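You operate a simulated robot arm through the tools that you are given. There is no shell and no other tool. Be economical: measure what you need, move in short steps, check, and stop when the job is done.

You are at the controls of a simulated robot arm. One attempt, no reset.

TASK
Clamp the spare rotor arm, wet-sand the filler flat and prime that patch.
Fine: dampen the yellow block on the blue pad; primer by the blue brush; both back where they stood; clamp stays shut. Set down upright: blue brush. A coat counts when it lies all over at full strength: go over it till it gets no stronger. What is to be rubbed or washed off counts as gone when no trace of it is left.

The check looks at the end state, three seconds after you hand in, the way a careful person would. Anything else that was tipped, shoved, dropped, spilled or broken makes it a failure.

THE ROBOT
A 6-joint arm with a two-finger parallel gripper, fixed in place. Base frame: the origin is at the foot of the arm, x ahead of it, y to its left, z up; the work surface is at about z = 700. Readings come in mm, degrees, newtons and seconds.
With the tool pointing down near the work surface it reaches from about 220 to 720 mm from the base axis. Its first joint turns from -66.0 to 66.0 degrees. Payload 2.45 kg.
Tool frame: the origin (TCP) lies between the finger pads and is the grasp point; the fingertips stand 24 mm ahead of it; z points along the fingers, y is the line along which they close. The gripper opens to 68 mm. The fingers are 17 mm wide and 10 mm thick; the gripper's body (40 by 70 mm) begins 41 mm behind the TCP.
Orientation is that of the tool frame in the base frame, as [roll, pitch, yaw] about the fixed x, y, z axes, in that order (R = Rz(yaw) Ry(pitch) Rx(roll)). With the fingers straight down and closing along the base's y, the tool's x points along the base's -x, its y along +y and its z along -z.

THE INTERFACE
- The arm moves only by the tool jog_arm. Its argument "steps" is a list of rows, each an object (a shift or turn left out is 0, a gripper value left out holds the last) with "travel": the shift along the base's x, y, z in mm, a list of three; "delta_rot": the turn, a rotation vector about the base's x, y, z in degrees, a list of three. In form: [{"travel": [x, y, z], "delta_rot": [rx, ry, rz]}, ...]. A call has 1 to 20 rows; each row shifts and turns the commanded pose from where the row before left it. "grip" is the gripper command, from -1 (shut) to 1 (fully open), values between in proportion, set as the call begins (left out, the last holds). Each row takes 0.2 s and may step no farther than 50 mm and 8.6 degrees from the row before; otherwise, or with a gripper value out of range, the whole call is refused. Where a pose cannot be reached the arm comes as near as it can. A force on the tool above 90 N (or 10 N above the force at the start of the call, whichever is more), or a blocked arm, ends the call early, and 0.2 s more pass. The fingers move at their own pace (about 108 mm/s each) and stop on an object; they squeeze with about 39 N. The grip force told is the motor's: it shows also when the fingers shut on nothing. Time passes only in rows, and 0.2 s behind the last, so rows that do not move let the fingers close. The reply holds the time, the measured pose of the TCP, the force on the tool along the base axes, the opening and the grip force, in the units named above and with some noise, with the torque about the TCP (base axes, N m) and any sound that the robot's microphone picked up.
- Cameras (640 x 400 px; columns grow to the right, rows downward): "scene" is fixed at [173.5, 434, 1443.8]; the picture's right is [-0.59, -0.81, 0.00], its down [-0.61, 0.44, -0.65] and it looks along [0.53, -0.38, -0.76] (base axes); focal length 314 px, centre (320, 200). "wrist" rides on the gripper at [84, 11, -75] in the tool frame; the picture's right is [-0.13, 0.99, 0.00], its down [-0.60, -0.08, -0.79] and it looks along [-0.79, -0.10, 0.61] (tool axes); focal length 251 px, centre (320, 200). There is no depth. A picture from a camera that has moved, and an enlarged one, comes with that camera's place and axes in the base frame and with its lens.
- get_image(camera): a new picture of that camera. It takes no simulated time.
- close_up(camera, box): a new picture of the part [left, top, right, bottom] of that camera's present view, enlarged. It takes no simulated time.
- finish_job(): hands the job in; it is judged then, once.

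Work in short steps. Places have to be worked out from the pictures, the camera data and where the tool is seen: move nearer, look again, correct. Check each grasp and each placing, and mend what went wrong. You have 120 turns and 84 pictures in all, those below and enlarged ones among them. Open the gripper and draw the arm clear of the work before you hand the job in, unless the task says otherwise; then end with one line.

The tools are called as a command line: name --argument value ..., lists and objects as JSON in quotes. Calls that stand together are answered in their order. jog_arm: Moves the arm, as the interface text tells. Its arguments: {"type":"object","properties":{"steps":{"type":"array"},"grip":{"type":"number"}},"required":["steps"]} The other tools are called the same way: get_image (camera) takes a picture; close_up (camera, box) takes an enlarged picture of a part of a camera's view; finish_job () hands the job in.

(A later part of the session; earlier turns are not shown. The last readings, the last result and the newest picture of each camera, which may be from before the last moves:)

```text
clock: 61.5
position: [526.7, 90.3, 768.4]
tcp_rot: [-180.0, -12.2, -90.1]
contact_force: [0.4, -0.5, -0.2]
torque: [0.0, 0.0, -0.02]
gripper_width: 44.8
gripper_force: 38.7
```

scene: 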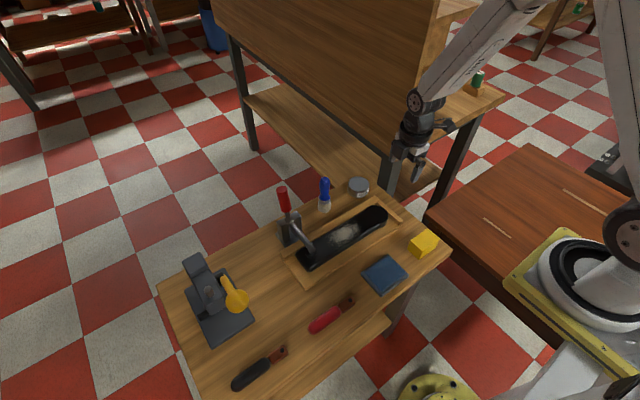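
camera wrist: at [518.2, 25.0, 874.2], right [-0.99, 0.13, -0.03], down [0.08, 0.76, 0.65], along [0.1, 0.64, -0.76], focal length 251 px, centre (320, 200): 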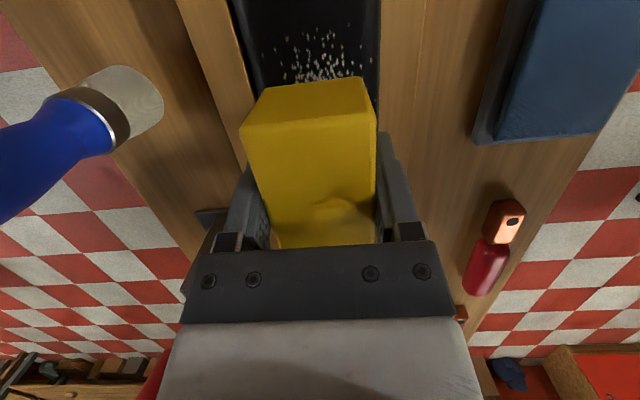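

No contact yet at z 768.4, so I'll continue down in small steps.

jog_arm --steps '[{"travel": [0.5, 0, -1.5]}, {"travel": [0.5, 0, -1.5]}, {"travel": [0, 0, -1.5]}, {}]'

```text
clock: 62.5
position: [528.7, 90.7, 764.2]
tcp_rot: [-180.0, -12.4, -90.0]
contact_force: [-0.2, 0.4, -1.2]
torque: [0.0, 0.01, -0.02]
gripper_width: 44.7
gripper_force: 38.8
```

jog_arm --steps '[{"travel": [0, 0, -1.5]}, {"travel": [0, 0, -1.5]}, {"travel": [0, 0, -1.5]}, {"travel": [0, 0, -1.5]}, {}]'

```text
clock: 63.8
position: [528.7, 92.0, 761.2]
tcp_rot: [-179.7, -12.4, -90.1]
contact_force: [-11.5, -6.4, 64.4]
torque: [0.11, 1.07, 0.16]
gripper_width: 44.7
gripper_force: 39.2
```

Contact is at about z 762, with 64 N. I'll ease up 2 mm and start rubbing strokes along y.

jog_arm --steps '[{"travel": [0, 0, 2]}, {"travel": [0, 15, 0]}, {"travel": [0, 15, 0]}, {"travel": [0, -15, 0]}, {"travel": [0, -15, 0]}, {"travel": [0, -15, 0]}, {"travel": [0, -15, 0]}, {"travel": [0, 15, 0]}, {"travel": [0, 15, 0]}, {}]'

```text
clock: 66.0
position: [526.4, 90.7, 760.7]
tcp_rot: [-179.9, -12.3, -90.1]
contact_force: [-0.4, -12.8, 30.2]
torque: [-0.23, -0.11, -0.09]
gripper_width: 44.4
gripper_force: 39.2
```

Force is steady around 30 N. I'll rub on with strokes at several x offsets.

jog_arm --steps '[{"travel": [6, 15, 0]}, {"travel": [6, 15, 0]}, {"travel": [0, -15, 0]}, {"travel": [0, -15, 0]}, {"travel": [0, -15, 0]}, {"travel": [0, -15, 0]}, {"travel": [-6, 15, 0]}, {"travel": [-6, 15, 0]}, {"travel": [-6, 15, 0]}, {"travel": [-6, 15, 0]}, {"travel": [0, -15, 0]}, {"travel": [0, -15, 0]}, {"travel": [0, -15, 0]}, {"travel": [0, -15, 0]}, {"travel": [0, 15, 0]}, {"travel": [6, 15, 0]}, {"travel": [6, 0, 0]}, {}]'

jog_arm --steps '[{"travel": [0, 0, 10]}, {"travel": [0, -40, 25]}, {"travel": [0, -40, 10]}, {"travel": [0, -40, 0]}, {}]'

close_up --camera "scene" --box '[270, 180, 420, 300]'

```text
clock: 69.8
position: [527.2, 91.0, 760.9]
tcp_rot: [179.9, -12.4, -89.9]
contact_force: [-27.4, -4.4, 63.5]
torque: [0.54, 0.47, 0.2]
gripper_width: 44.4
gripper_force: 38.7
```

```text
clock: 71.0
position: [526.6, -32.5, 806.0]
tcp_rot: [180.0, -12.3, -89.8]
contact_force: [0.3, 0.1, -1.3]
torque: [0.02, -0.01, -0.02]
gripper_width: 44.6
gripper_force: 38.9
```

```text
3.33 times, centred on (345, 240) of scene
camera zoom: at [173.5, 433.9, 1443.8], right [-0.59, -0.81, 0.0], down [-0.61, 0.44, -0.65], along [0.53, -0.38, -0.76], focal length 1046 px, centre (237, 67)
```

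zoom: 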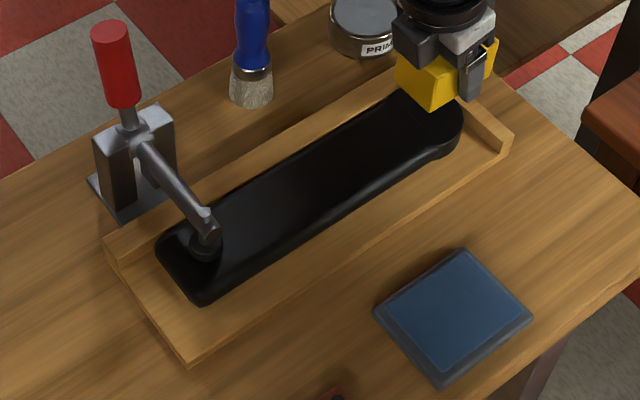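

The filler looks gone. I'll zoom in for traces, from both cameras.

close_up --camera "scene" --box '[300, 200, 390, 272]'

get_image --camera "wrist"

```text
5.56 times, centred on (345, 236) of scene
camera zoom: at [173.5, 433.9, 1443.8], right [-0.59, -0.81, 0.0], down [-0.61, 0.44, -0.65], along [0.53, -0.38, -0.76], focal length 1743 px, centre (181, 0)
```

zoom: 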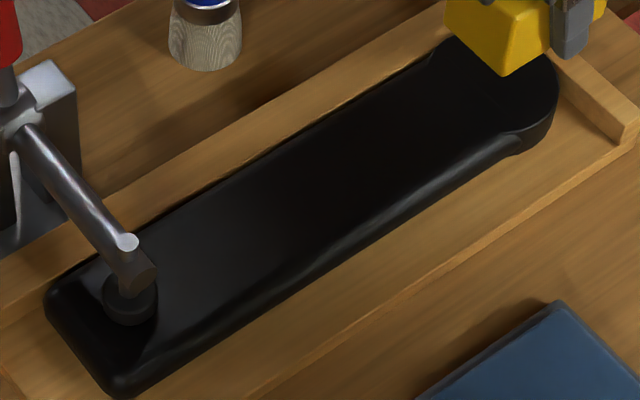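

```text
45 pictures are left
camera wrist: at [515.1, -96.0, 894.9], right [-0.99, 0.13, -0.03], down [0.08, 0.76, 0.65], along [0.1, 0.64, -0.76], focal length 251 px, centre (320, 200)
```

wrist: 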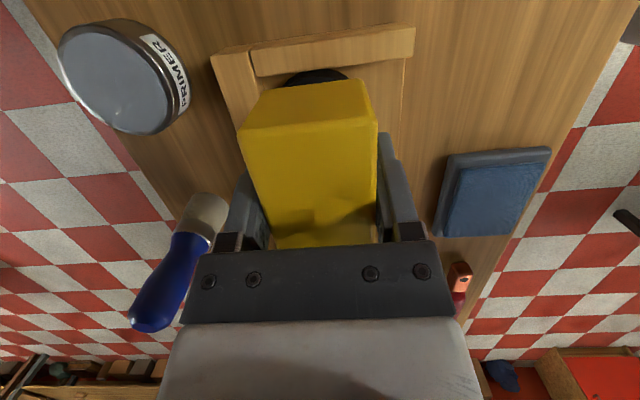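

No trace is left. I'll carry the block back home to TCP (384.5,−64).

jog_arm --steps '[{"travel": [-15, -5, 0]}, {"travel": [-20, -5, 0]}, {"travel": [-20, -5, 0]}, {"travel": [-20, -5, 0]}, {"travel": [-20, -5, -3]}, {"travel": [-17, -4, -4]}, {"travel": [-15, -2, -5]}, {"travel": [-15, 0, -5]}, {}]'

jog_arm --steps '[{"travel": [0, 0, -8]}, {"travel": [0, 0, -8]}, {"travel": [0, 0, -8]}, {"travel": [0, 0, -8]}, {"travel": [0, 0, -8]}, {"travel": [0, 0, -6]}, {}]'

close_up --camera "scene" --box '[350, 200, 470, 300]'

```text
clock: 73.0
position: [386.4, -61.1, 785.8]
tcp_rot: [-179.9, -12.2, -90.0]
contact_force: [-0.6, 0.8, -1.1]
torque: [-0.01, -0.02, 0.01]
gripper_width: 44.5
gripper_force: 38.6
```

```text
clock: 74.5
position: [386.0, -59.9, 741.3]
tcp_rot: [180.0, -12.2, -90.0]
contact_force: [-0.5, -0.6, -1.1]
torque: [0.0, 0.01, 0.01]
gripper_width: 44.3
gripper_force: 39.0
```

```text
4.00 times, centred on (410, 250) of scene
camera zoom: at [173.5, 433.9, 1443.8], right [-0.59, -0.81, 0.0], down [-0.61, 0.44, -0.65], along [0.53, -0.38, -0.76], focal length 1255 px, centre (-40, 0)
```

zoom: 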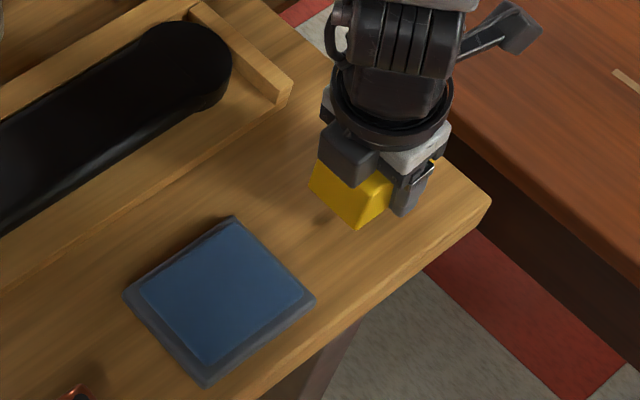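

It's about 7 mm above the bench. I'll lower close to contact and compare with the original corner at pixel (357,240).

jog_arm --steps '[{"travel": [-1, 0, -3]}, {"travel": [0, 0, -2]}, {}]'

close_up --camera "scene" --box '[350, 200, 470, 300]'

```text
clock: 75.3
position: [386.1, -60.5, 735.1]
tcp_rot: [180.0, -12.3, -90.0]
contact_force: [-0.3, 0.1, -1.1]
torque: [0.0, -0.01, 0.01]
gripper_width: 44.6
gripper_force: 39.6
```

```text
4.00 times, centred on (410, 250) of scene
camera zoom: at [173.5, 433.9, 1443.8], right [-0.59, -0.81, 0.0], down [-0.61, 0.44, -0.65], along [0.53, -0.38, -0.76], focal length 1255 px, centre (-40, 0)
```

zoom: 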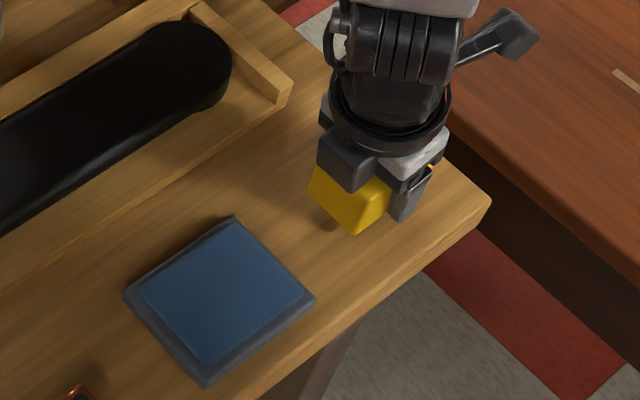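

It's still about 2–3 mm high and 2 mm off. I'll nudge by (−2,−2) and lower to contact.

jog_arm --steps '[{"travel": [-2, -2, 0]}, {"travel": [0, 0, -1.5]}, {"travel": [0, 0, -1]}, {"travel": [0, 0, -1]}, {}]'

```text
clock: 76.5
position: [383.3, -61.8, 732.6]
tcp_rot: [-180.0, -12.3, -90.0]
contact_force: [-0.5, 1.4, -1.2]
torque: [0.0, -0.05, -0.02]
gripper_width: 44.5
gripper_force: 39.1
```

jog_arm --steps '[{"travel": [0, 0, -1]}, {"travel": [0, 0, -1]}, {"travel": [0, 0, -1]}, {}]'

```text
clock: 77.5
position: [382.5, -63.0, 729.8]
tcp_rot: [-179.8, -12.3, -90.1]
contact_force: [0.3, -0.7, -0.8]
torque: [0.0, 0.04, -0.01]
gripper_width: 44.5
gripper_force: 38.9
```

No contact yet, so the block must have slid up a little in the grip. I'll carry on down in 1 mm steps.

jog_arm --steps '[{"travel": [0, 0, -1]}, {"travel": [0, 0, -1]}, {}]'

close_up --camera "scene" --box '[370, 210, 450, 274]'

```text
clock: 78.3
position: [382.5, -62.1, 728.4]
tcp_rot: [180.0, -12.3, -90.0]
contact_force: [-0.5, 0.8, -0.2]
torque: [-0.03, -0.03, -0.01]
gripper_width: 44.5
gripper_force: 39.1
```

```text
6.25 times, centred on (410, 242) of scene
camera zoom: at [173.5, 433.9, 1443.8], right [-0.59, -0.81, 0.0], down [-0.61, 0.44, -0.65], along [0.53, -0.38, -0.76], focal length 1961 px, centre (-242, -62)
```

zoom: 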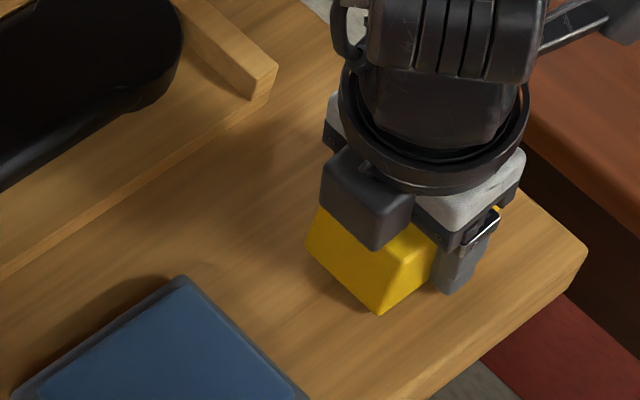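

The corner matches the original place to within a millimetre and the block is at bench level. I'll open and rise.

jog_arm --grip 1 --steps '[{}, {}, {"travel": [0, 0, 8]}, {"travel": [0, 0, 12]}, {"travel": [0, 0, 15]}, {"travel": [0, 0, 15]}, {"travel": [0, 0, 20]}, {}]'

close_up --camera "scene" --box '[350, 200, 470, 300]'

```text
clock: 80.2
position: [381.3, -61.7, 798.6]
tcp_rot: [180.0, -12.3, -90.0]
contact_force: [-0.6, -0.5, 0.4]
torque: [0.0, 0.0, -0.01]
gripper_width: 67.8
gripper_force: 0.1
```

```text
4.00 times, centred on (410, 250) of scene
camera zoom: at [173.5, 434.0, 1443.8], right [-0.59, -0.81, 0.0], down [-0.61, 0.44, -0.65], along [0.53, -0.38, -0.76], focal length 1255 px, centre (-40, 0)
```

zoom: 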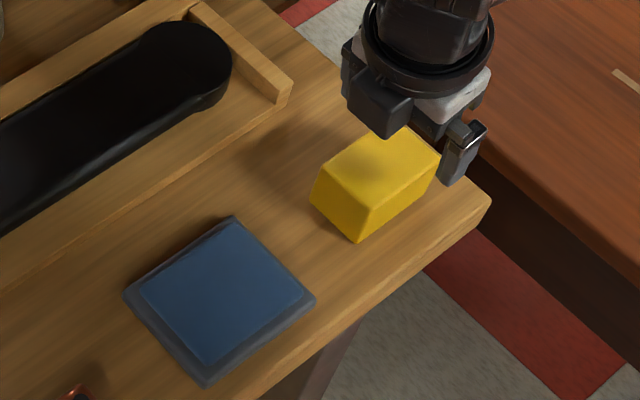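

The block is back in place, matching the original. Next is the brush: I'll rise, move out, straighten the tool and view the brush and tin.

jog_arm --steps '[{"travel": [5, 0, 25]}, {"travel": [20, 0, 25]}, {"travel": [25, 0, 25]}, {"travel": [30, 5, 30]}, {"travel": [30, 10, 20], "delta_rot": [6.1, 0, 0]}, {"travel": [0, 0, 0], "delta_rot": [6.2, 0, 0]}, {"travel": [20, 20, 0]}, {"travel": [20, 30, 0]}, {}]'

get_image --camera "wrist"

close_up --camera "scene" --box '[300, 160, 390, 232]'

```text
clock: 82.2
position: [532.6, 6.2, 920.0]
tcp_rot: [-179.9, 0.0, -90.0]
contact_force: [-0.4, 0.8, -0.7]
torque: [-0.05, 0.03, 0.01]
gripper_width: 67.9
gripper_force: 0.1
```

```text
40 pictures are left
camera wrist: at [521.4, -76.8, 994.1], right [-0.99, 0.13, 0.0], down [0.08, 0.6, 0.79], along [0.1, 0.79, -0.61], focal length 251 px, centre (320, 200)
```

wrist: 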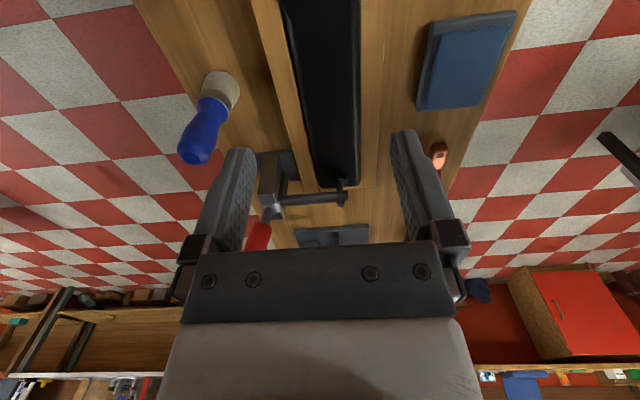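

```text
5.56 times, centred on (345, 196) of scene
camera zoom: at [173.5, 434.0, 1443.8], right [-0.59, -0.81, 0.0], down [-0.61, 0.44, -0.65], along [0.53, -0.38, -0.76], focal length 1743 px, centre (181, 222)
```

zoom: 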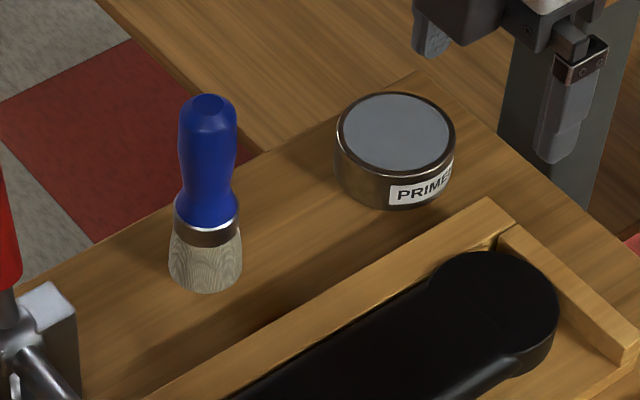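

The brush stands at about (649,72), top z≈835, with a handle Ø≈29 mm. The tin is open with grey primer, centred near (649,−62), rim z≈731. I'll hover over the brush.

jog_arm --steps '[{"travel": [30, 15, 0]}, {"travel": [30, 17, 0]}, {"travel": [30, 17, 0]}, {"travel": [26, 17, 0]}, {"travel": [0, 0, -30]}, {}]'

get_image --camera "wrist"

close_up --camera "scene" --box '[270, 150, 390, 246]'

```text
clock: 83.5
position: [649.3, 69.8, 890.8]
tcp_rot: [-180.0, 0.0, -90.0]
contact_force: [0.0, -0.2, -0.1]
torque: [-0.03, 0.02, 0.02]
gripper_width: 67.9
gripper_force: 0.0
```

```text
38 pictures are left
camera wrist: at [638.1, -13.2, 965.0], right [-0.99, 0.13, 0.0], down [0.08, 0.6, 0.79], along [0.1, 0.79, -0.61], focal length 251 px, centre (320, 200)
```

wrist: 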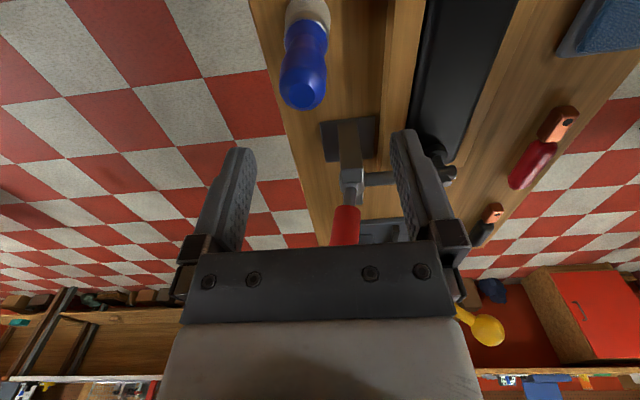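

```text
4.17 times, centred on (330, 198) of scene
camera zoom: at [173.5, 434.0, 1443.8], right [-0.59, -0.81, 0.0], down [-0.61, 0.44, -0.65], along [0.53, -0.38, -0.76], focal length 1307 px, centre (278, 208)
```

zoom: 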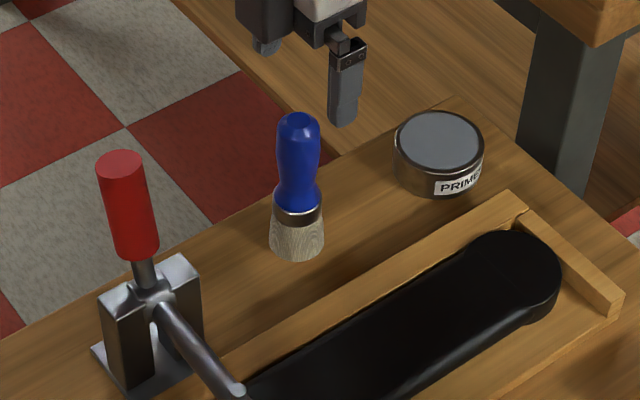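

The two cameras disagree by about 10 mm; checked against the fingertips, the scene view is biased by about (−7,+4). I'll shift to (656,62) and look again with a zoom.

jog_arm --steps '[{"travel": [7, -8, 0]}, {}]'

close_up --camera "wrist" --box '[220, 0, 420, 160]'

close_up --camera "scene" --box '[290, 140, 370, 220]'

```text
clock: 84.2
position: [657.3, 61.1, 891.8]
tcp_rot: [-179.9, 0.0, -90.0]
contact_force: [-0.3, -1.2, -0.8]
torque: [-0.05, -0.03, 0.03]
gripper_width: 68.0
gripper_force: 0.0
```

```text
2.50 times, centred on (320, 80) of wrist
camera zoom: at [646.2, -21.4, 966.0], right [-0.99, 0.13, 0.0], down [0.08, 0.6, 0.79], along [0.1, 0.79, -0.61], focal length 629 px, centre (320, 500)
```

zoom: 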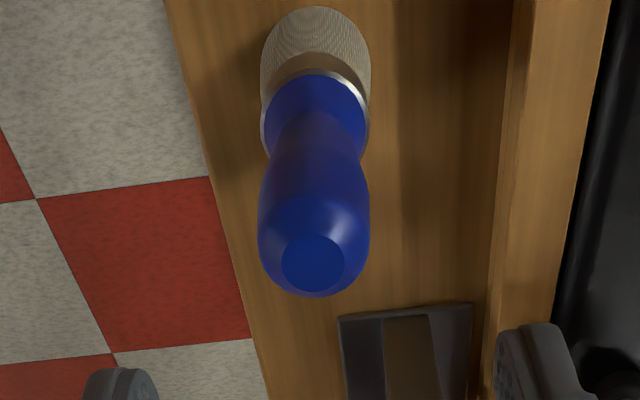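

```text
5.00 times, centred on (330, 180) of scene
camera zoom: at [173.5, 433.9, 1443.8], right [-0.59, -0.81, 0.0], down [-0.61, 0.44, -0.65], along [0.53, -0.38, -0.76], focal length 1569 px, centre (270, 300)
```

zoom: 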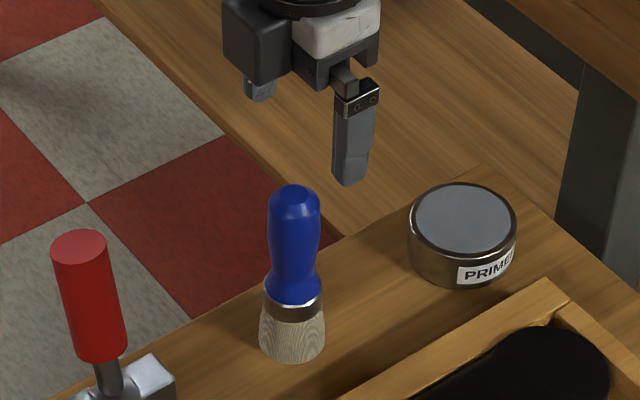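

The brush axis is at about (657.7,61), and the gripper is centred on it. I'm descending to z≈810 with the fingers open, then closing gently.

jog_arm --steps '[{"travel": [0, 0, -25]}, {"travel": [0, 0, -25]}, {"travel": [0, 0, -20]}, {"travel": [0, 0, -12]}, {}]'

get_image --camera "wrist"

close_up --camera "scene" --box '[290, 140, 370, 220]'

```text
clock: 85.3
position: [658.5, 62.1, 808.9]
tcp_rot: [-179.9, 0.0, -90.0]
contact_force: [-0.4, 0.6, 0.1]
torque: [0.02, 0.0, 0.01]
gripper_width: 67.9
gripper_force: 0.1
```

```text
34 pictures are left
camera wrist: at [646.0, -21.0, 882.1], right [-0.99, 0.13, 0.0], down [0.08, 0.6, 0.79], along [0.1, 0.79, -0.61], focal length 251 px, centre (320, 200)
```

wrist: 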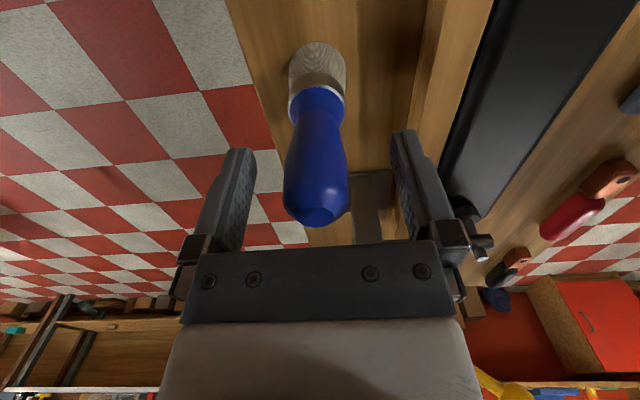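

```text
5.00 times, centred on (330, 180) of scene
camera zoom: at [173.5, 433.9, 1443.8], right [-0.59, -0.81, 0.0], down [-0.61, 0.44, -0.65], along [0.53, -0.38, -0.76], focal length 1569 px, centre (270, 300)
```

zoom: 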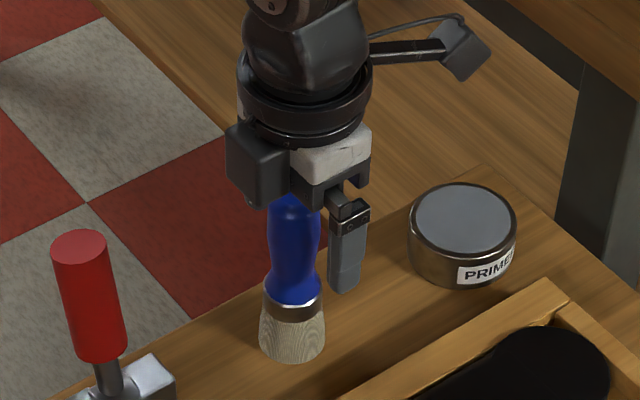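

The handle is centred between the fingers, with its top at z≈826. I'll lower 4 mm and close.

jog_arm --steps '[{"travel": [0, 0, -4]}, {}]'

jog_arm --grip -1 --steps '[{}, {}, {}]'

jog_arm --steps '[{"travel": [0, 0, 3]}, {"travel": [0, 0, 4]}, {"travel": [0, 0, 5]}, {"travel": [0, 0, 8]}, {"travel": [0, 0, 10]}, {"travel": [0, 0, 10]}, {"travel": [0, 0, 10]}, {}]'

close_up --camera "scene" --box '[290, 130, 400, 220]'

```text
clock: 86.0
position: [657.2, 61.0, 805.3]
tcp_rot: [-179.9, 0.0, -90.0]
contact_force: [-0.4, 0.2, 0.7]
torque: [-0.03, 0.02, 0.02]
gripper_width: 68.0
gripper_force: 0.0
```

```text
clock: 86.8
position: [658.1, 61.2, 805.1]
tcp_rot: [-179.9, 0.1, -89.9]
contact_force: [0.4, -0.5, -1.0]
torque: [0.01, 0.01, -0.03]
gripper_width: 28.9
gripper_force: 39.0
```

```text
clock: 88.5
position: [657.7, 62.6, 855.9]
tcp_rot: [180.0, 0.0, -89.9]
contact_force: [0.2, 0.0, -0.8]
torque: [-0.03, 0.02, 0.05]
gripper_width: 28.8
gripper_force: 38.9
```

```text
4.44 times, centred on (345, 175) of scene
camera zoom: at [173.5, 434.0, 1443.8], right [-0.59, -0.81, 0.0], down [-0.61, 0.44, -0.65], along [0.53, -0.38, -0.76], focal length 1394 px, centre (209, 311)
```

zoom: 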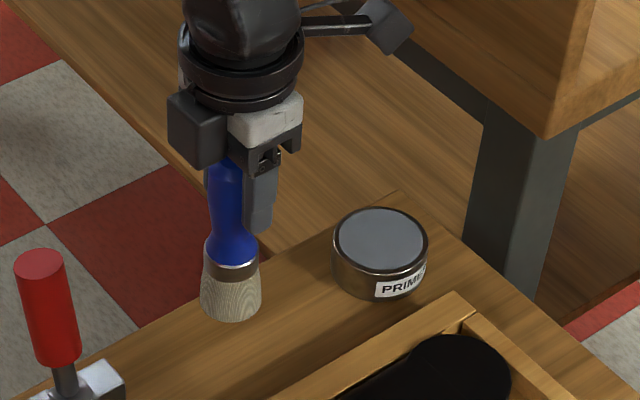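

The brush is held; its home TCP is (657.7,61.2,805.1), bristle tips 105 mm below. I'll raise it slightly and move above the tin, estimated after correction at (658,−72).

jog_arm --steps '[{"travel": [0, -10, 10]}, {"travel": [0, -20, 5]}, {"travel": [0, -20, 0]}, {"travel": [0, -20, 0]}, {"travel": [0, -20, 0]}, {"travel": [0, -20, 0]}, {"travel": [0, -14, 0]}, {"travel": [0, -8, 0]}, {}]'

get_image --camera "wrist"

close_up --camera "scene" --box '[310, 130, 420, 220]'

```text
clock: 90.1
position: [656.8, -34.9, 870.2]
tcp_rot: [179.6, 0.6, -89.7]
contact_force: [-3.5, 18.2, 5.4]
torque: [-2.13, -0.33, -0.56]
gripper_width: 28.8
gripper_force: 38.6
stopped in row 7: the force on the tool passed its limit at 103 N (the readings are from after the stop); the commanded pose is now the measured one
```

```text
31 pictures are left
camera wrist: at [646.5, -119.5, 944.9], right [-0.99, 0.12, 0.01], down [0.08, 0.6, 0.8], along [0.09, 0.79, -0.6], focal length 251 px, centre (320, 200)
```

wrist: 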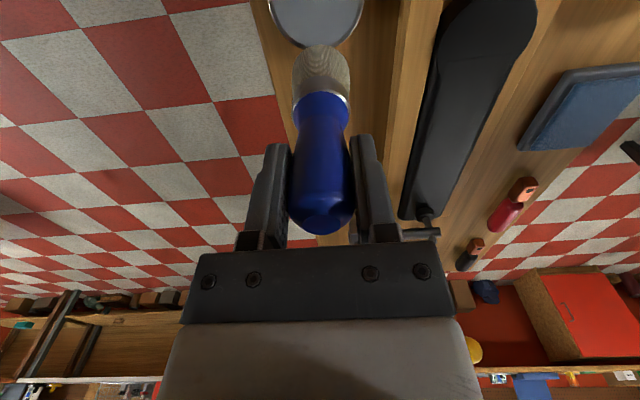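

```text
4.44 times, centred on (365, 175) of scene
camera zoom: at [173.3, 434.4, 1443.7], right [-0.59, -0.81, 0.0], down [-0.61, 0.44, -0.65], along [0.53, -0.38, -0.76], focal length 1394 px, centre (120, 311)
```

zoom: 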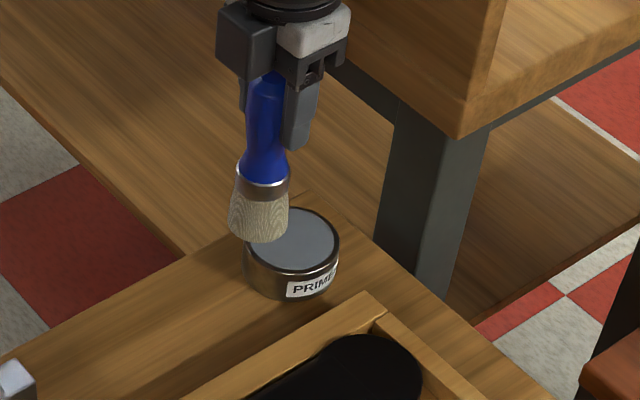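

The camera bracket on the −y side seems to have hit the neighbouring tall bench. I'll back off and turn the gripper −90° so the bracket sits on the −x side.

jog_arm --steps '[{"travel": [0, 15, 0]}, {"travel": [0, 25, 0]}, {"travel": [0, 10, 0], "delta_rot": [0, 0, -8.2]}, {"delta_rot": [0, 0, -8.2]}, {"delta_rot": [0, 0, -8.2]}, {"delta_rot": [0, 0, -8.2]}, {"delta_rot": [0, 0, -8.2]}, {"delta_rot": [0, 0, -8.2]}, {"delta_rot": [0, 0, -8.2]}, {"delta_rot": [0, 0, -8.2]}, {"delta_rot": [0, 0, -8.2]}, {"delta_rot": [0, 0, -8.2]}, {"delta_rot": [0, 0, -8.2]}, {}]'

get_image --camera "wrist"

get_image --camera "scene"

```text
clock: 93.1
position: [656.5, 11.1, 871.7]
tcp_rot: [179.7, 0.6, -179.8]
contact_force: [-0.1, -0.1, -1.0]
torque: [-0.02, -0.03, 0.02]
gripper_width: 28.8
gripper_force: 38.1
```

```text
29 pictures are left
camera wrist: at [571.5, 23.3, 944.3], right [0.13, 0.99, 0.01], down [0.6, -0.08, 0.8], along [0.79, -0.1, -0.6], focal length 251 px, centre (320, 200)
```

wrist: 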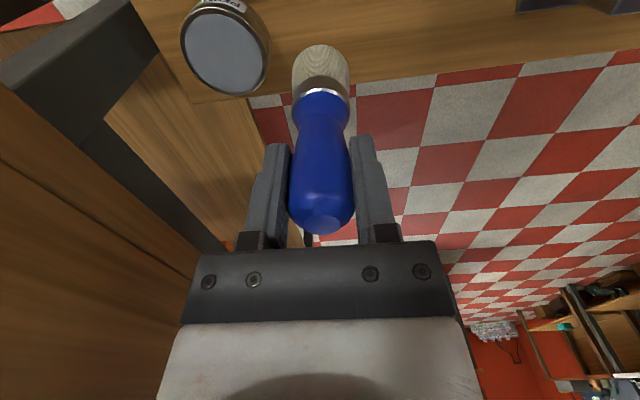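

```text
28 pictures are left
```

scene: 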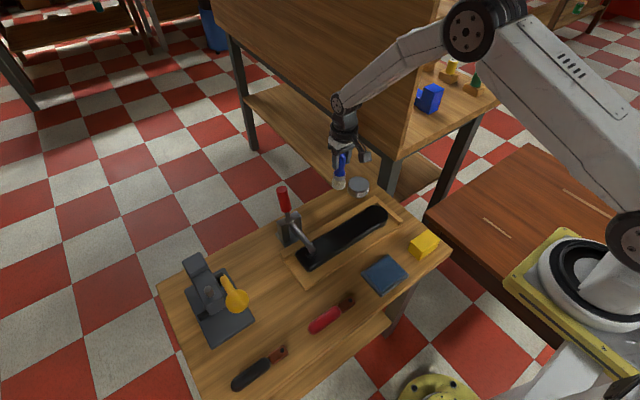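

The brush is still straight in the grip. The tin is at about (655,−63) from this view. I'll move above it and check.

jog_arm --steps '[{"travel": [0, -15, 0]}, {"travel": [0, -20, 0]}, {"travel": [0, -20, 0]}, {"travel": [-1, -12, 0]}, {"travel": [0, -7, 0]}, {}]'

close_up --camera "wrist" --box '[220, 0, 420, 125]'

close_up --camera "scene" --box '[310, 140, 420, 220]'

```text
clock: 94.5
position: [654.7, -63.8, 870.0]
tcp_rot: [179.7, 0.7, -179.8]
contact_force: [0.6, 0.4, -0.4]
torque: [-0.01, -0.01, 0.02]
gripper_width: 29.1
gripper_force: 39.1
```

```text
3.20 times, centred on (320, 62) of wrist
camera zoom: at [569.0, -52.2, 943.6], right [0.13, 0.99, 0.01], down [0.6, -0.08, 0.8], along [0.79, -0.1, -0.6], focal length 805 px, centre (320, 640)
```

zoom: 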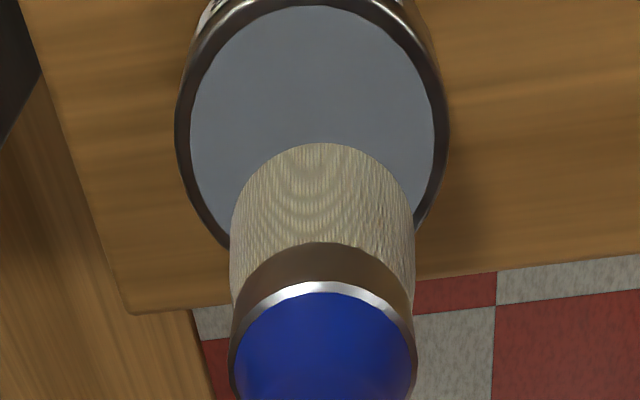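

```text
5.00 times, centred on (365, 180) of scene
camera zoom: at [173.5, 433.9, 1443.8], right [-0.59, -0.81, 0.0], down [-0.61, 0.44, -0.65], along [0.53, -0.38, -0.76], focal length 1569 px, centre (95, 300)
```

zoom: 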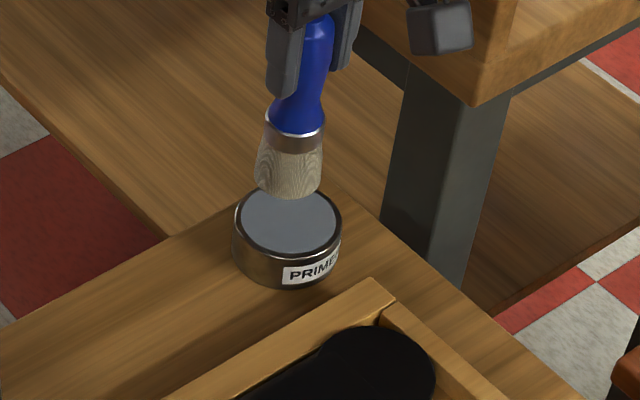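

The bristles line up over the tin within a few mm. I'll shift −2 mm in x and lower them about 42 mm into the primer.

jog_arm --steps '[{"travel": [-2, -1, -10]}, {"travel": [0, 0, -10]}, {"travel": [0, 0, -8]}, {"travel": [0, 0, -6]}, {"travel": [0, 0, -4]}, {}]'

close_up --camera "scene" --box '[310, 140, 420, 220]'

```text
clock: 95.9
position: [654.6, -63.1, 833.9]
tcp_rot: [179.8, 0.8, -179.8]
contact_force: [-5.9, 2.4, 26.1]
torque: [0.01, 0.7, -0.06]
gripper_width: 28.8
gripper_force: 38.8
```

```text
5.00 times, centred on (365, 180) of scene
camera zoom: at [172.8, 434.1, 1443.9], right [-0.59, -0.81, 0.0], down [-0.61, 0.44, -0.65], along [0.53, -0.38, -0.76], focal length 1569 px, centre (95, 300)
```

zoom: 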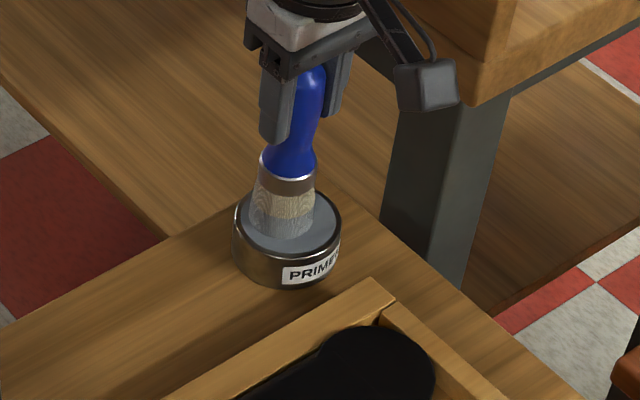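

The bristles sit in the primer and have taken it up. I'll lift out and carry the brush over the patch centre (527,88).

jog_arm --steps '[{"travel": [0, 0, 6]}, {"travel": [0, 0, 15]}, {"travel": [0, 0, 22]}, {}, {"travel": [-15, 20, 0]}, {"travel": [-25, 30, 0]}, {"travel": [-25, 30, 0]}, {"travel": [-25, 30, 0]}, {"travel": [-22, 26, 0]}, {"travel": [-14, 15, 0]}, {"travel": [0, 0, -20]}, {"travel": [0, 0, -10]}, {}]'

close_up --camera "scene" --box '[270, 150, 420, 270]'

```text
clock: 98.7
position: [526.5, 86.5, 845.8]
tcp_rot: [179.8, 0.6, -179.8]
contact_force: [0.3, -0.5, -0.3]
torque: [-0.02, -0.01, -0.02]
gripper_width: 28.7
gripper_force: 38.8
```

```text
3.33 times, centred on (345, 210) of scene
camera zoom: at [173.5, 434.0, 1443.8], right [-0.59, -0.81, 0.0], down [-0.61, 0.44, -0.65], along [0.53, -0.38, -0.76], focal length 1046 px, centre (237, 167)
```

zoom: 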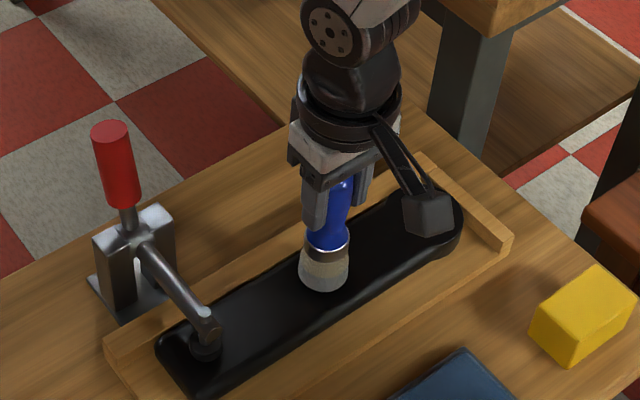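

The brush is over the patch. I'm lowering in small steps to contact.

jog_arm --steps '[{"travel": [0, 0, -4]}, {"travel": [0, 0, -2]}, {"travel": [0, 0, -2]}, {"travel": [0, 0, -1.5]}, {}]'

```text
clock: 99.9
position: [529.2, 88.7, 837.4]
tcp_rot: [179.6, 0.8, -179.8]
contact_force: [-4.5, -1.3, 31.8]
torque: [-0.23, -0.15, -0.03]
gripper_width: 28.9
gripper_force: 38.6
```

Contact, 32 N. I'll ease up 1 mm and brush strokes along y across the patch.

jog_arm --steps '[{"travel": [0, 0, 1]}, {"travel": [0, 12, 0]}, {"travel": [0, 12, 0]}, {"travel": [0, 12, 0]}, {"travel": [5, 0, 0]}, {"travel": [5, -12, 0]}, {"travel": [0, -12, 0]}, {"travel": [0, -12, 0]}, {"travel": [0, -12, 0]}, {"travel": [0, -12, 0]}, {"travel": [-5, -8, 0]}, {"travel": [-5, 0, 0]}, {"travel": [-5, 0, 0]}, {"travel": [-5, 12, 0]}, {"travel": [0, 12, 0]}, {"travel": [0, 12, 0]}, {"travel": [0, 12, 0]}, {"travel": [0, 12, 0]}, {"travel": [5, 4, 0]}, {}]'

jog_arm --steps '[{"travel": [0, 0, 8]}, {"travel": [0, 0, 20]}, {"travel": [20, -40, 10]}, {"travel": [20, -40, 5]}, {"travel": [10, -40, 0]}, {"travel": [10, -20, 0]}, {}]'

close_up --camera "scene" --box '[270, 180, 390, 276]'

```text
clock: 104.1
position: [523.2, 120.3, 837.2]
tcp_rot: [179.6, 0.6, -179.8]
contact_force: [-1.7, 0.1, 2.1]
torque: [-0.04, 0.01, 0.0]
gripper_width: 28.5
gripper_force: 39.0
```

```text
clock: 105.7
position: [581.0, -18.6, 880.5]
tcp_rot: [179.7, 0.6, -179.8]
contact_force: [-0.2, -0.8, -1.7]
torque: [-0.03, -0.03, -0.01]
gripper_width: 28.6
gripper_force: 39.4
```

```text
4.17 times, centred on (330, 228) of scene
camera zoom: at [173.5, 433.9, 1443.8], right [-0.59, -0.81, 0.0], down [-0.61, 0.44, -0.65], along [0.53, -0.38, -0.76], focal length 1307 px, centre (278, 83)
```

zoom: 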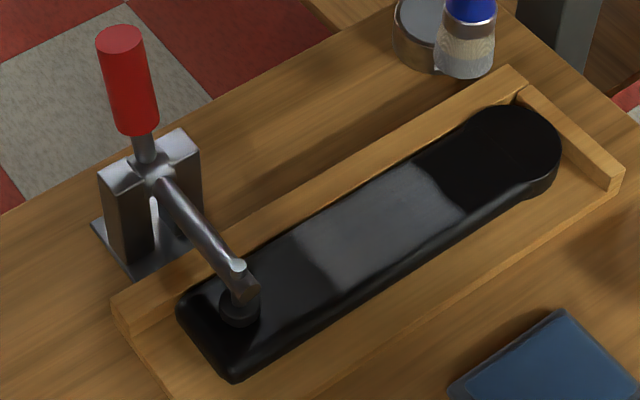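

The coat lies over the patch area but is still thin. I'll dip again and go over it with a bit more pressure.

jog_arm --steps '[{"travel": [25, -15, 0]}, {"travel": [25, -15, 0]}, {"travel": [22, -14, 0]}, {"travel": [0, 0, -12]}, {"travel": [0, 0, -14]}, {"travel": [0, 0, -10]}, {"travel": [0, 0, -7]}, {"travel": [0, 0, -4]}, {}]'

close_up --camera "scene" --box '[310, 140, 420, 220]'

```text
clock: 107.7
position: [654.4, -62.6, 835.4]
tcp_rot: [179.7, 0.7, -179.9]
contact_force: [0.2, -0.4, -0.2]
torque: [-0.02, -0.01, 0.02]
gripper_width: 28.7
gripper_force: 39.4
```

```text
5.00 times, centred on (365, 180) of scene
camera zoom: at [173.5, 433.9, 1443.8], right [-0.59, -0.81, 0.0], down [-0.61, 0.44, -0.65], along [0.53, -0.38, -0.76], focal length 1569 px, centre (95, 300)
```

zoom: 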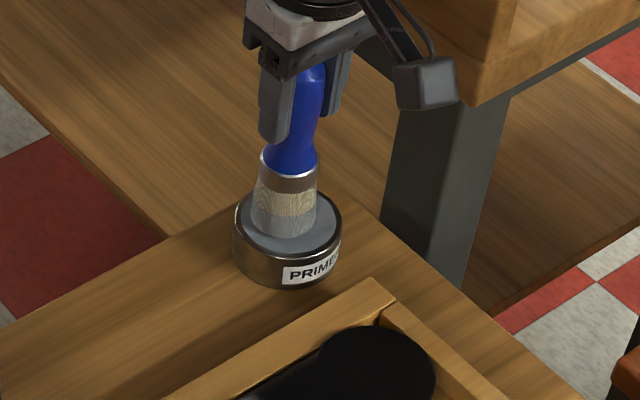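

The brush isn't yet touching; it slid up a little in the grip. I'll lower a few mm, then lift and return to the patch.

jog_arm --steps '[{"travel": [0, 0, -1.5]}, {"travel": [0, 0, -1.5]}, {}]'

jog_arm --steps '[{"travel": [0, 0, 6]}, {"travel": [0, 0, 15]}, {"travel": [0, 0, 20]}, {}, {"travel": [-15, 20, 0]}, {"travel": [-25, 30, 0]}, {"travel": [-25, 30, 0]}, {"travel": [-25, 30, 0]}, {"travel": [-22, 26, 0]}, {"travel": [-13, 15, 0]}, {"travel": [0, 0, -20]}, {"travel": [0, 0, -12]}, {"travel": [0, 0, -4]}, {}]'

```text
clock: 108.5
position: [655.1, -64.9, 832.1]
tcp_rot: [179.7, 0.6, -179.8]
contact_force: [-1.0, 0.4, 3.1]
torque: [0.06, -0.02, -0.03]
gripper_width: 28.9
gripper_force: 39.6
```

```text
clock: 111.5
position: [530.9, 86.8, 836.4]
tcp_rot: [179.7, 0.7, -179.8]
contact_force: [-8.5, 2.3, 31.5]
torque: [0.08, 0.18, -0.03]
gripper_width: 28.6
gripper_force: 39.0
```

Contact at 31 N. Stroking over the full patch again.

jog_arm --steps '[{"travel": [0, 0, 0.5]}, {"travel": [0, 12, 0]}, {"travel": [0, 12, 0]}, {"travel": [0, 13, 0]}, {"travel": [7, 0, 0]}, {"travel": [0, -12, 0]}, {"travel": [0, -12, 0]}, {"travel": [0, -12, 0]}, {"travel": [0, -12, 0]}, {"travel": [0, -12, 0]}, {"travel": [0, -10, 0]}, {"travel": [-10, 0, 0]}, {"travel": [-10, 0, 0]}, {"travel": [0, 12, 0]}, {"travel": [0, 12, -0.5]}, {"travel": [0, 12, 0]}, {"travel": [0, 12, 0]}, {"travel": [0, 12, 0]}, {"travel": [0, 10, 0]}, {}]'

jog_arm --steps '[{"travel": [6, 0, -0.5]}, {"travel": [6, -10, 0]}, {"travel": [0, -12, 0]}, {"travel": [0, -12, 0]}, {"travel": [0, -12, 0]}, {"travel": [0, -12, 0]}, {"travel": [0, -12, 0]}, {"travel": [0, 12, 0]}, {"travel": [0, 12, 0]}, {"travel": [0, 12, 0]}, {"travel": [0, 12, 0]}, {"travel": [0, 12, 0]}, {"travel": [0, 10, 0]}, {}]'

jog_arm --steps '[{"travel": [0, 0, 8]}, {"travel": [0, 0, 20]}, {"travel": [20, -40, 10]}, {"travel": [20, -40, 5]}, {"travel": [10, -40, 0]}, {"travel": [0, -20, 0]}, {}]'

close_up --camera "scene" --box '[270, 180, 390, 276]'

```text
clock: 115.7
position: [518.6, 124.4, 837.3]
tcp_rot: [179.8, 0.6, -179.8]
contact_force: [-0.1, -1.0, -0.9]
torque: [0.01, -0.02, -0.01]
gripper_width: 28.9
gripper_force: 38.7
```

```text
clock: 118.7
position: [528.7, 125.1, 835.3]
tcp_rot: [179.7, 0.5, -179.8]
contact_force: [-0.7, -0.9, 4.4]
torque: [-0.12, -0.03, -0.01]
gripper_width: 28.8
gripper_force: 39.2
```

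```text
clock: 120.3
position: [577.9, -15.0, 879.7]
tcp_rot: [179.7, 0.6, -179.8]
contact_force: [0.4, -1.2, 0.3]
torque: [0.01, 0.0, 0.04]
gripper_width: 28.8
gripper_force: 38.9
```

```text
4.17 times, centred on (330, 228) of scene
camera zoom: at [173.5, 433.9, 1443.8], right [-0.59, -0.81, 0.0], down [-0.61, 0.44, -0.65], along [0.53, -0.38, -0.76], focal length 1307 px, centre (278, 83)
```

zoom: 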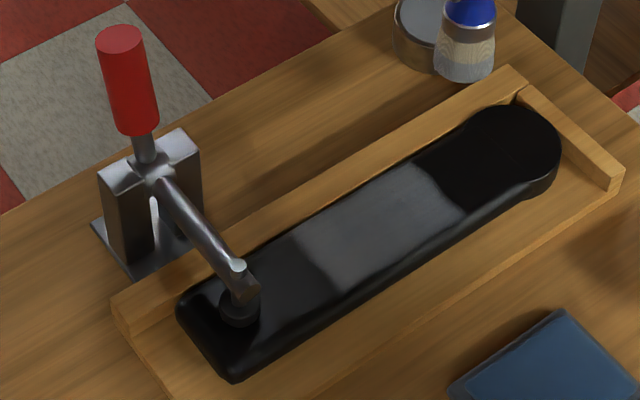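

It looks much the same as before. I'll zoom closely to judge whether it's at full strength and even.

close_up --camera "scene" --box '[310, 205, 370, 253]'

get_image --camera "wrist"

```text
8.33 times, centred on (340, 229) of scene
camera zoom: at [173.5, 433.9, 1443.8], right [-0.59, -0.81, 0.0], down [-0.61, 0.44, -0.65], along [0.53, -0.38, -0.76], focal length 2614 px, centre (153, -42)
```

zoom: 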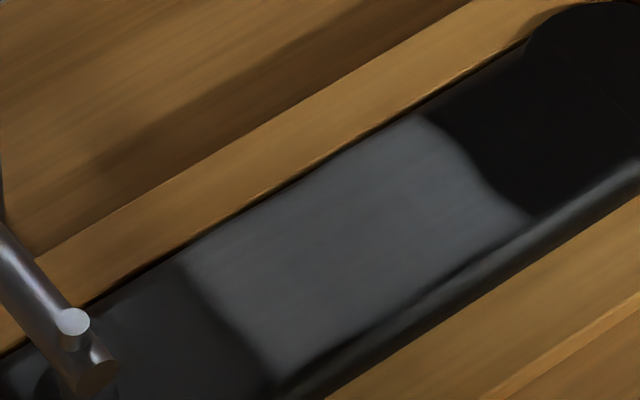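

```text
19 pictures are left
camera wrist: at [492.7, -3.7, 952.5], right [0.13, 0.99, 0.01], down [0.6, -0.08, 0.8], along [0.79, -0.1, -0.6], focal length 251 px, centre (320, 200)
```

wrist: 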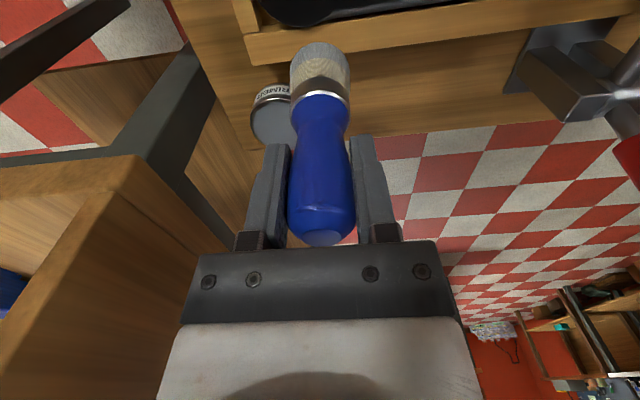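

The coat is fairly even. I'll dip once more, apply another coat and compare with this same view to see if it gets any stronger.

jog_arm --steps '[{"travel": [25, -16, 0]}, {"travel": [25, -16, 0]}, {"travel": [25, -16, 0]}, {"travel": [0, 0, -12]}, {"travel": [0, 0, -14]}, {"travel": [0, 0, -10]}, {"travel": [0, 0, -7]}, {"travel": [0, 0, -5]}, {"travel": [0, 0, -1]}, {}]'

jog_arm --steps '[{"travel": [0, 0, 6]}, {"travel": [0, 0, 15]}, {"travel": [0, 0, 21]}, {}, {"travel": [-15, 20, 0]}, {"travel": [-25, 30, 0]}, {"travel": [-25, 30, 0]}, {"travel": [-25, 30, 0]}, {"travel": [-22, 26, 0]}, {"travel": [-13, 15, 0]}, {"travel": [0, 0, -20]}, {"travel": [0, 0, -12]}, {"travel": [0, 0, -4]}, {}]'

```text
clock: 122.5
position: [653.9, -64.8, 829.2]
tcp_rot: [179.7, 0.6, -179.8]
contact_force: [-0.2, 0.8, 0.4]
torque: [-0.01, -0.05, 0.02]
gripper_width: 29.0
gripper_force: 38.9
```

```text
clock: 125.5
position: [528.0, 85.9, 834.9]
tcp_rot: [179.7, 0.5, -179.8]
contact_force: [-2.2, 1.0, 9.0]
torque: [0.09, 0.12, -0.02]
gripper_width: 28.9
gripper_force: 39.5
```

Light contact at 9 N. I'll press 1 mm more and stroke the whole patch.

jog_arm --steps '[{"travel": [0, 0, -1]}, {"travel": [0, 12, 0]}, {"travel": [0, 12, 0]}, {"travel": [0, 13, 0]}, {"travel": [9, 0, 0]}, {"travel": [0, -12, 0]}, {"travel": [0, -12, -0.3]}, {"travel": [0, -12, 0]}, {"travel": [0, -12, 0]}, {"travel": [0, -12, 0]}, {"travel": [0, -10, 0]}, {"travel": [-10, 0, 0]}, {"travel": [-10, 0, 0]}, {"travel": [0, 12, 0]}, {"travel": [0, 12, -0.5]}, {"travel": [0, 12, 0]}, {"travel": [0, 12, 0]}, {"travel": [0, 12, 0]}, {"travel": [0, 10, 0]}, {}]'

jog_arm --steps '[{"travel": [6, 0, -0.5]}, {"travel": [6, -10, 0]}, {"travel": [0, -12, 0]}, {"travel": [0, -12, 0]}, {"travel": [0, -12, 0]}, {"travel": [0, -12, 0]}, {"travel": [0, -12, 0]}, {"travel": [0, 12, 0]}, {"travel": [0, 12, 0]}, {"travel": [0, 12, 0]}, {"travel": [0, 12, 0]}, {"travel": [0, 12, 0]}, {"travel": [0, 10, 0]}, {}]'

jog_arm --steps '[{"travel": [0, 0, 8]}, {"travel": [0, 0, 20]}, {"travel": [20, -40, 10]}, {"travel": [20, -40, 5]}, {"travel": [10, -40, 0]}, {"travel": [0, -20, 0]}, {}]'

close_up --camera "scene" --box '[310, 205, 370, 253]'

```text
clock: 129.7
position: [516.5, 123.8, 832.0]
tcp_rot: [179.7, 0.7, -179.7]
contact_force: [-0.1, -9.0, 29.6]
torque: [-0.63, -0.42, -0.14]
gripper_width: 29.0
gripper_force: 39.1
```

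```text
clock: 132.7
position: [530.3, 122.5, 834.2]
tcp_rot: [179.7, 0.6, -179.8]
contact_force: [0.1, 0.0, -1.3]
torque: [-0.04, 0.03, 0.01]
gripper_width: 28.8
gripper_force: 38.0
```

```text
clock: 134.3
position: [579.2, -14.9, 877.9]
tcp_rot: [179.7, 0.5, -179.9]
contact_force: [-0.2, -0.5, -1.1]
torque: [-0.02, 0.0, -0.01]
gripper_width: 28.7
gripper_force: 39.4
```

```text
8.33 times, centred on (340, 229) of scene
camera zoom: at [173.5, 433.9, 1443.8], right [-0.59, -0.81, 0.0], down [-0.61, 0.44, -0.65], along [0.53, -0.38, -0.76], focal length 2614 px, centre (153, -42)
```

zoom: 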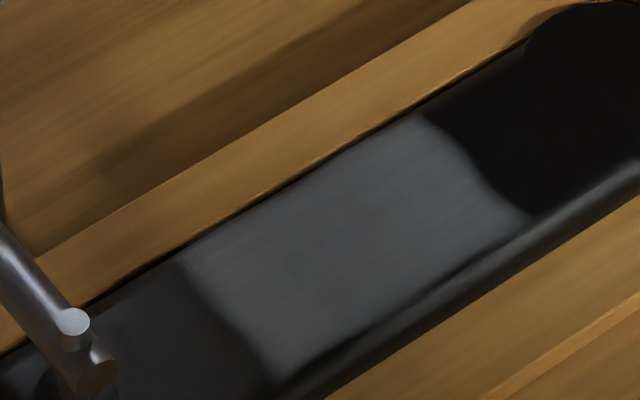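

No visible difference from the last coat, so it's at full strength. Comparing with the first pictures, the outermost specks reached about 8–10 mm beyond the coat at both ends in y. I'll dip again and extend the coat there.

jog_arm --steps '[{"travel": [25, -16, 0]}, {"travel": [25, -16, 0]}, {"travel": [24, -16, 0]}, {"travel": [0, 0, -12]}, {"travel": [0, 0, -14]}, {"travel": [0, 0, -10]}, {"travel": [0, 0, -7]}, {"travel": [0, 0, -5]}, {"travel": [0, 0, -1.5]}, {}]'

jog_arm --steps '[{"travel": [0, 0, 6]}, {"travel": [0, 0, 15]}, {"travel": [0, 0, 23]}, {}, {"travel": [-15, 20, 0]}, {"travel": [-25, 30, 0]}, {"travel": [-25, 30, 0]}, {"travel": [-25, 20, 0]}, {"travel": [-22, 10, 0]}, {"travel": [-14, 0, 0]}, {"travel": [0, 0, -20]}, {"travel": [0, 0, -14]}, {"travel": [0, 0, -4]}, {}]'

```text
clock: 136.5
position: [654.1, -64.7, 827.3]
tcp_rot: [179.8, 0.6, -179.9]
contact_force: [0.9, -0.1, -1.1]
torque: [0.0, 0.05, 0.04]
gripper_width: 29.0
gripper_force: 39.3
```

```text
clock: 139.5
position: [528.2, 44.3, 832.8]
tcp_rot: [179.7, 0.6, -179.8]
contact_force: [-0.3, -0.2, -0.7]
torque: [-0.02, -0.01, 0.02]
gripper_width: 29.1
gripper_force: 38.8
```

No contact yet; I'll lower a little to find it.

jog_arm --steps '[{"travel": [0, 2, -1]}, {"travel": [0, 0, -1]}, {"travel": [0, 0, -0.7]}, {}]'

```text
clock: 140.5
position: [530.0, 48.7, 831.1]
tcp_rot: [179.6, 0.8, -179.8]
contact_force: [-7.2, -5.4, 31.9]
torque: [-0.47, 0.05, -0.09]
gripper_width: 29.3
gripper_force: 39.1
```

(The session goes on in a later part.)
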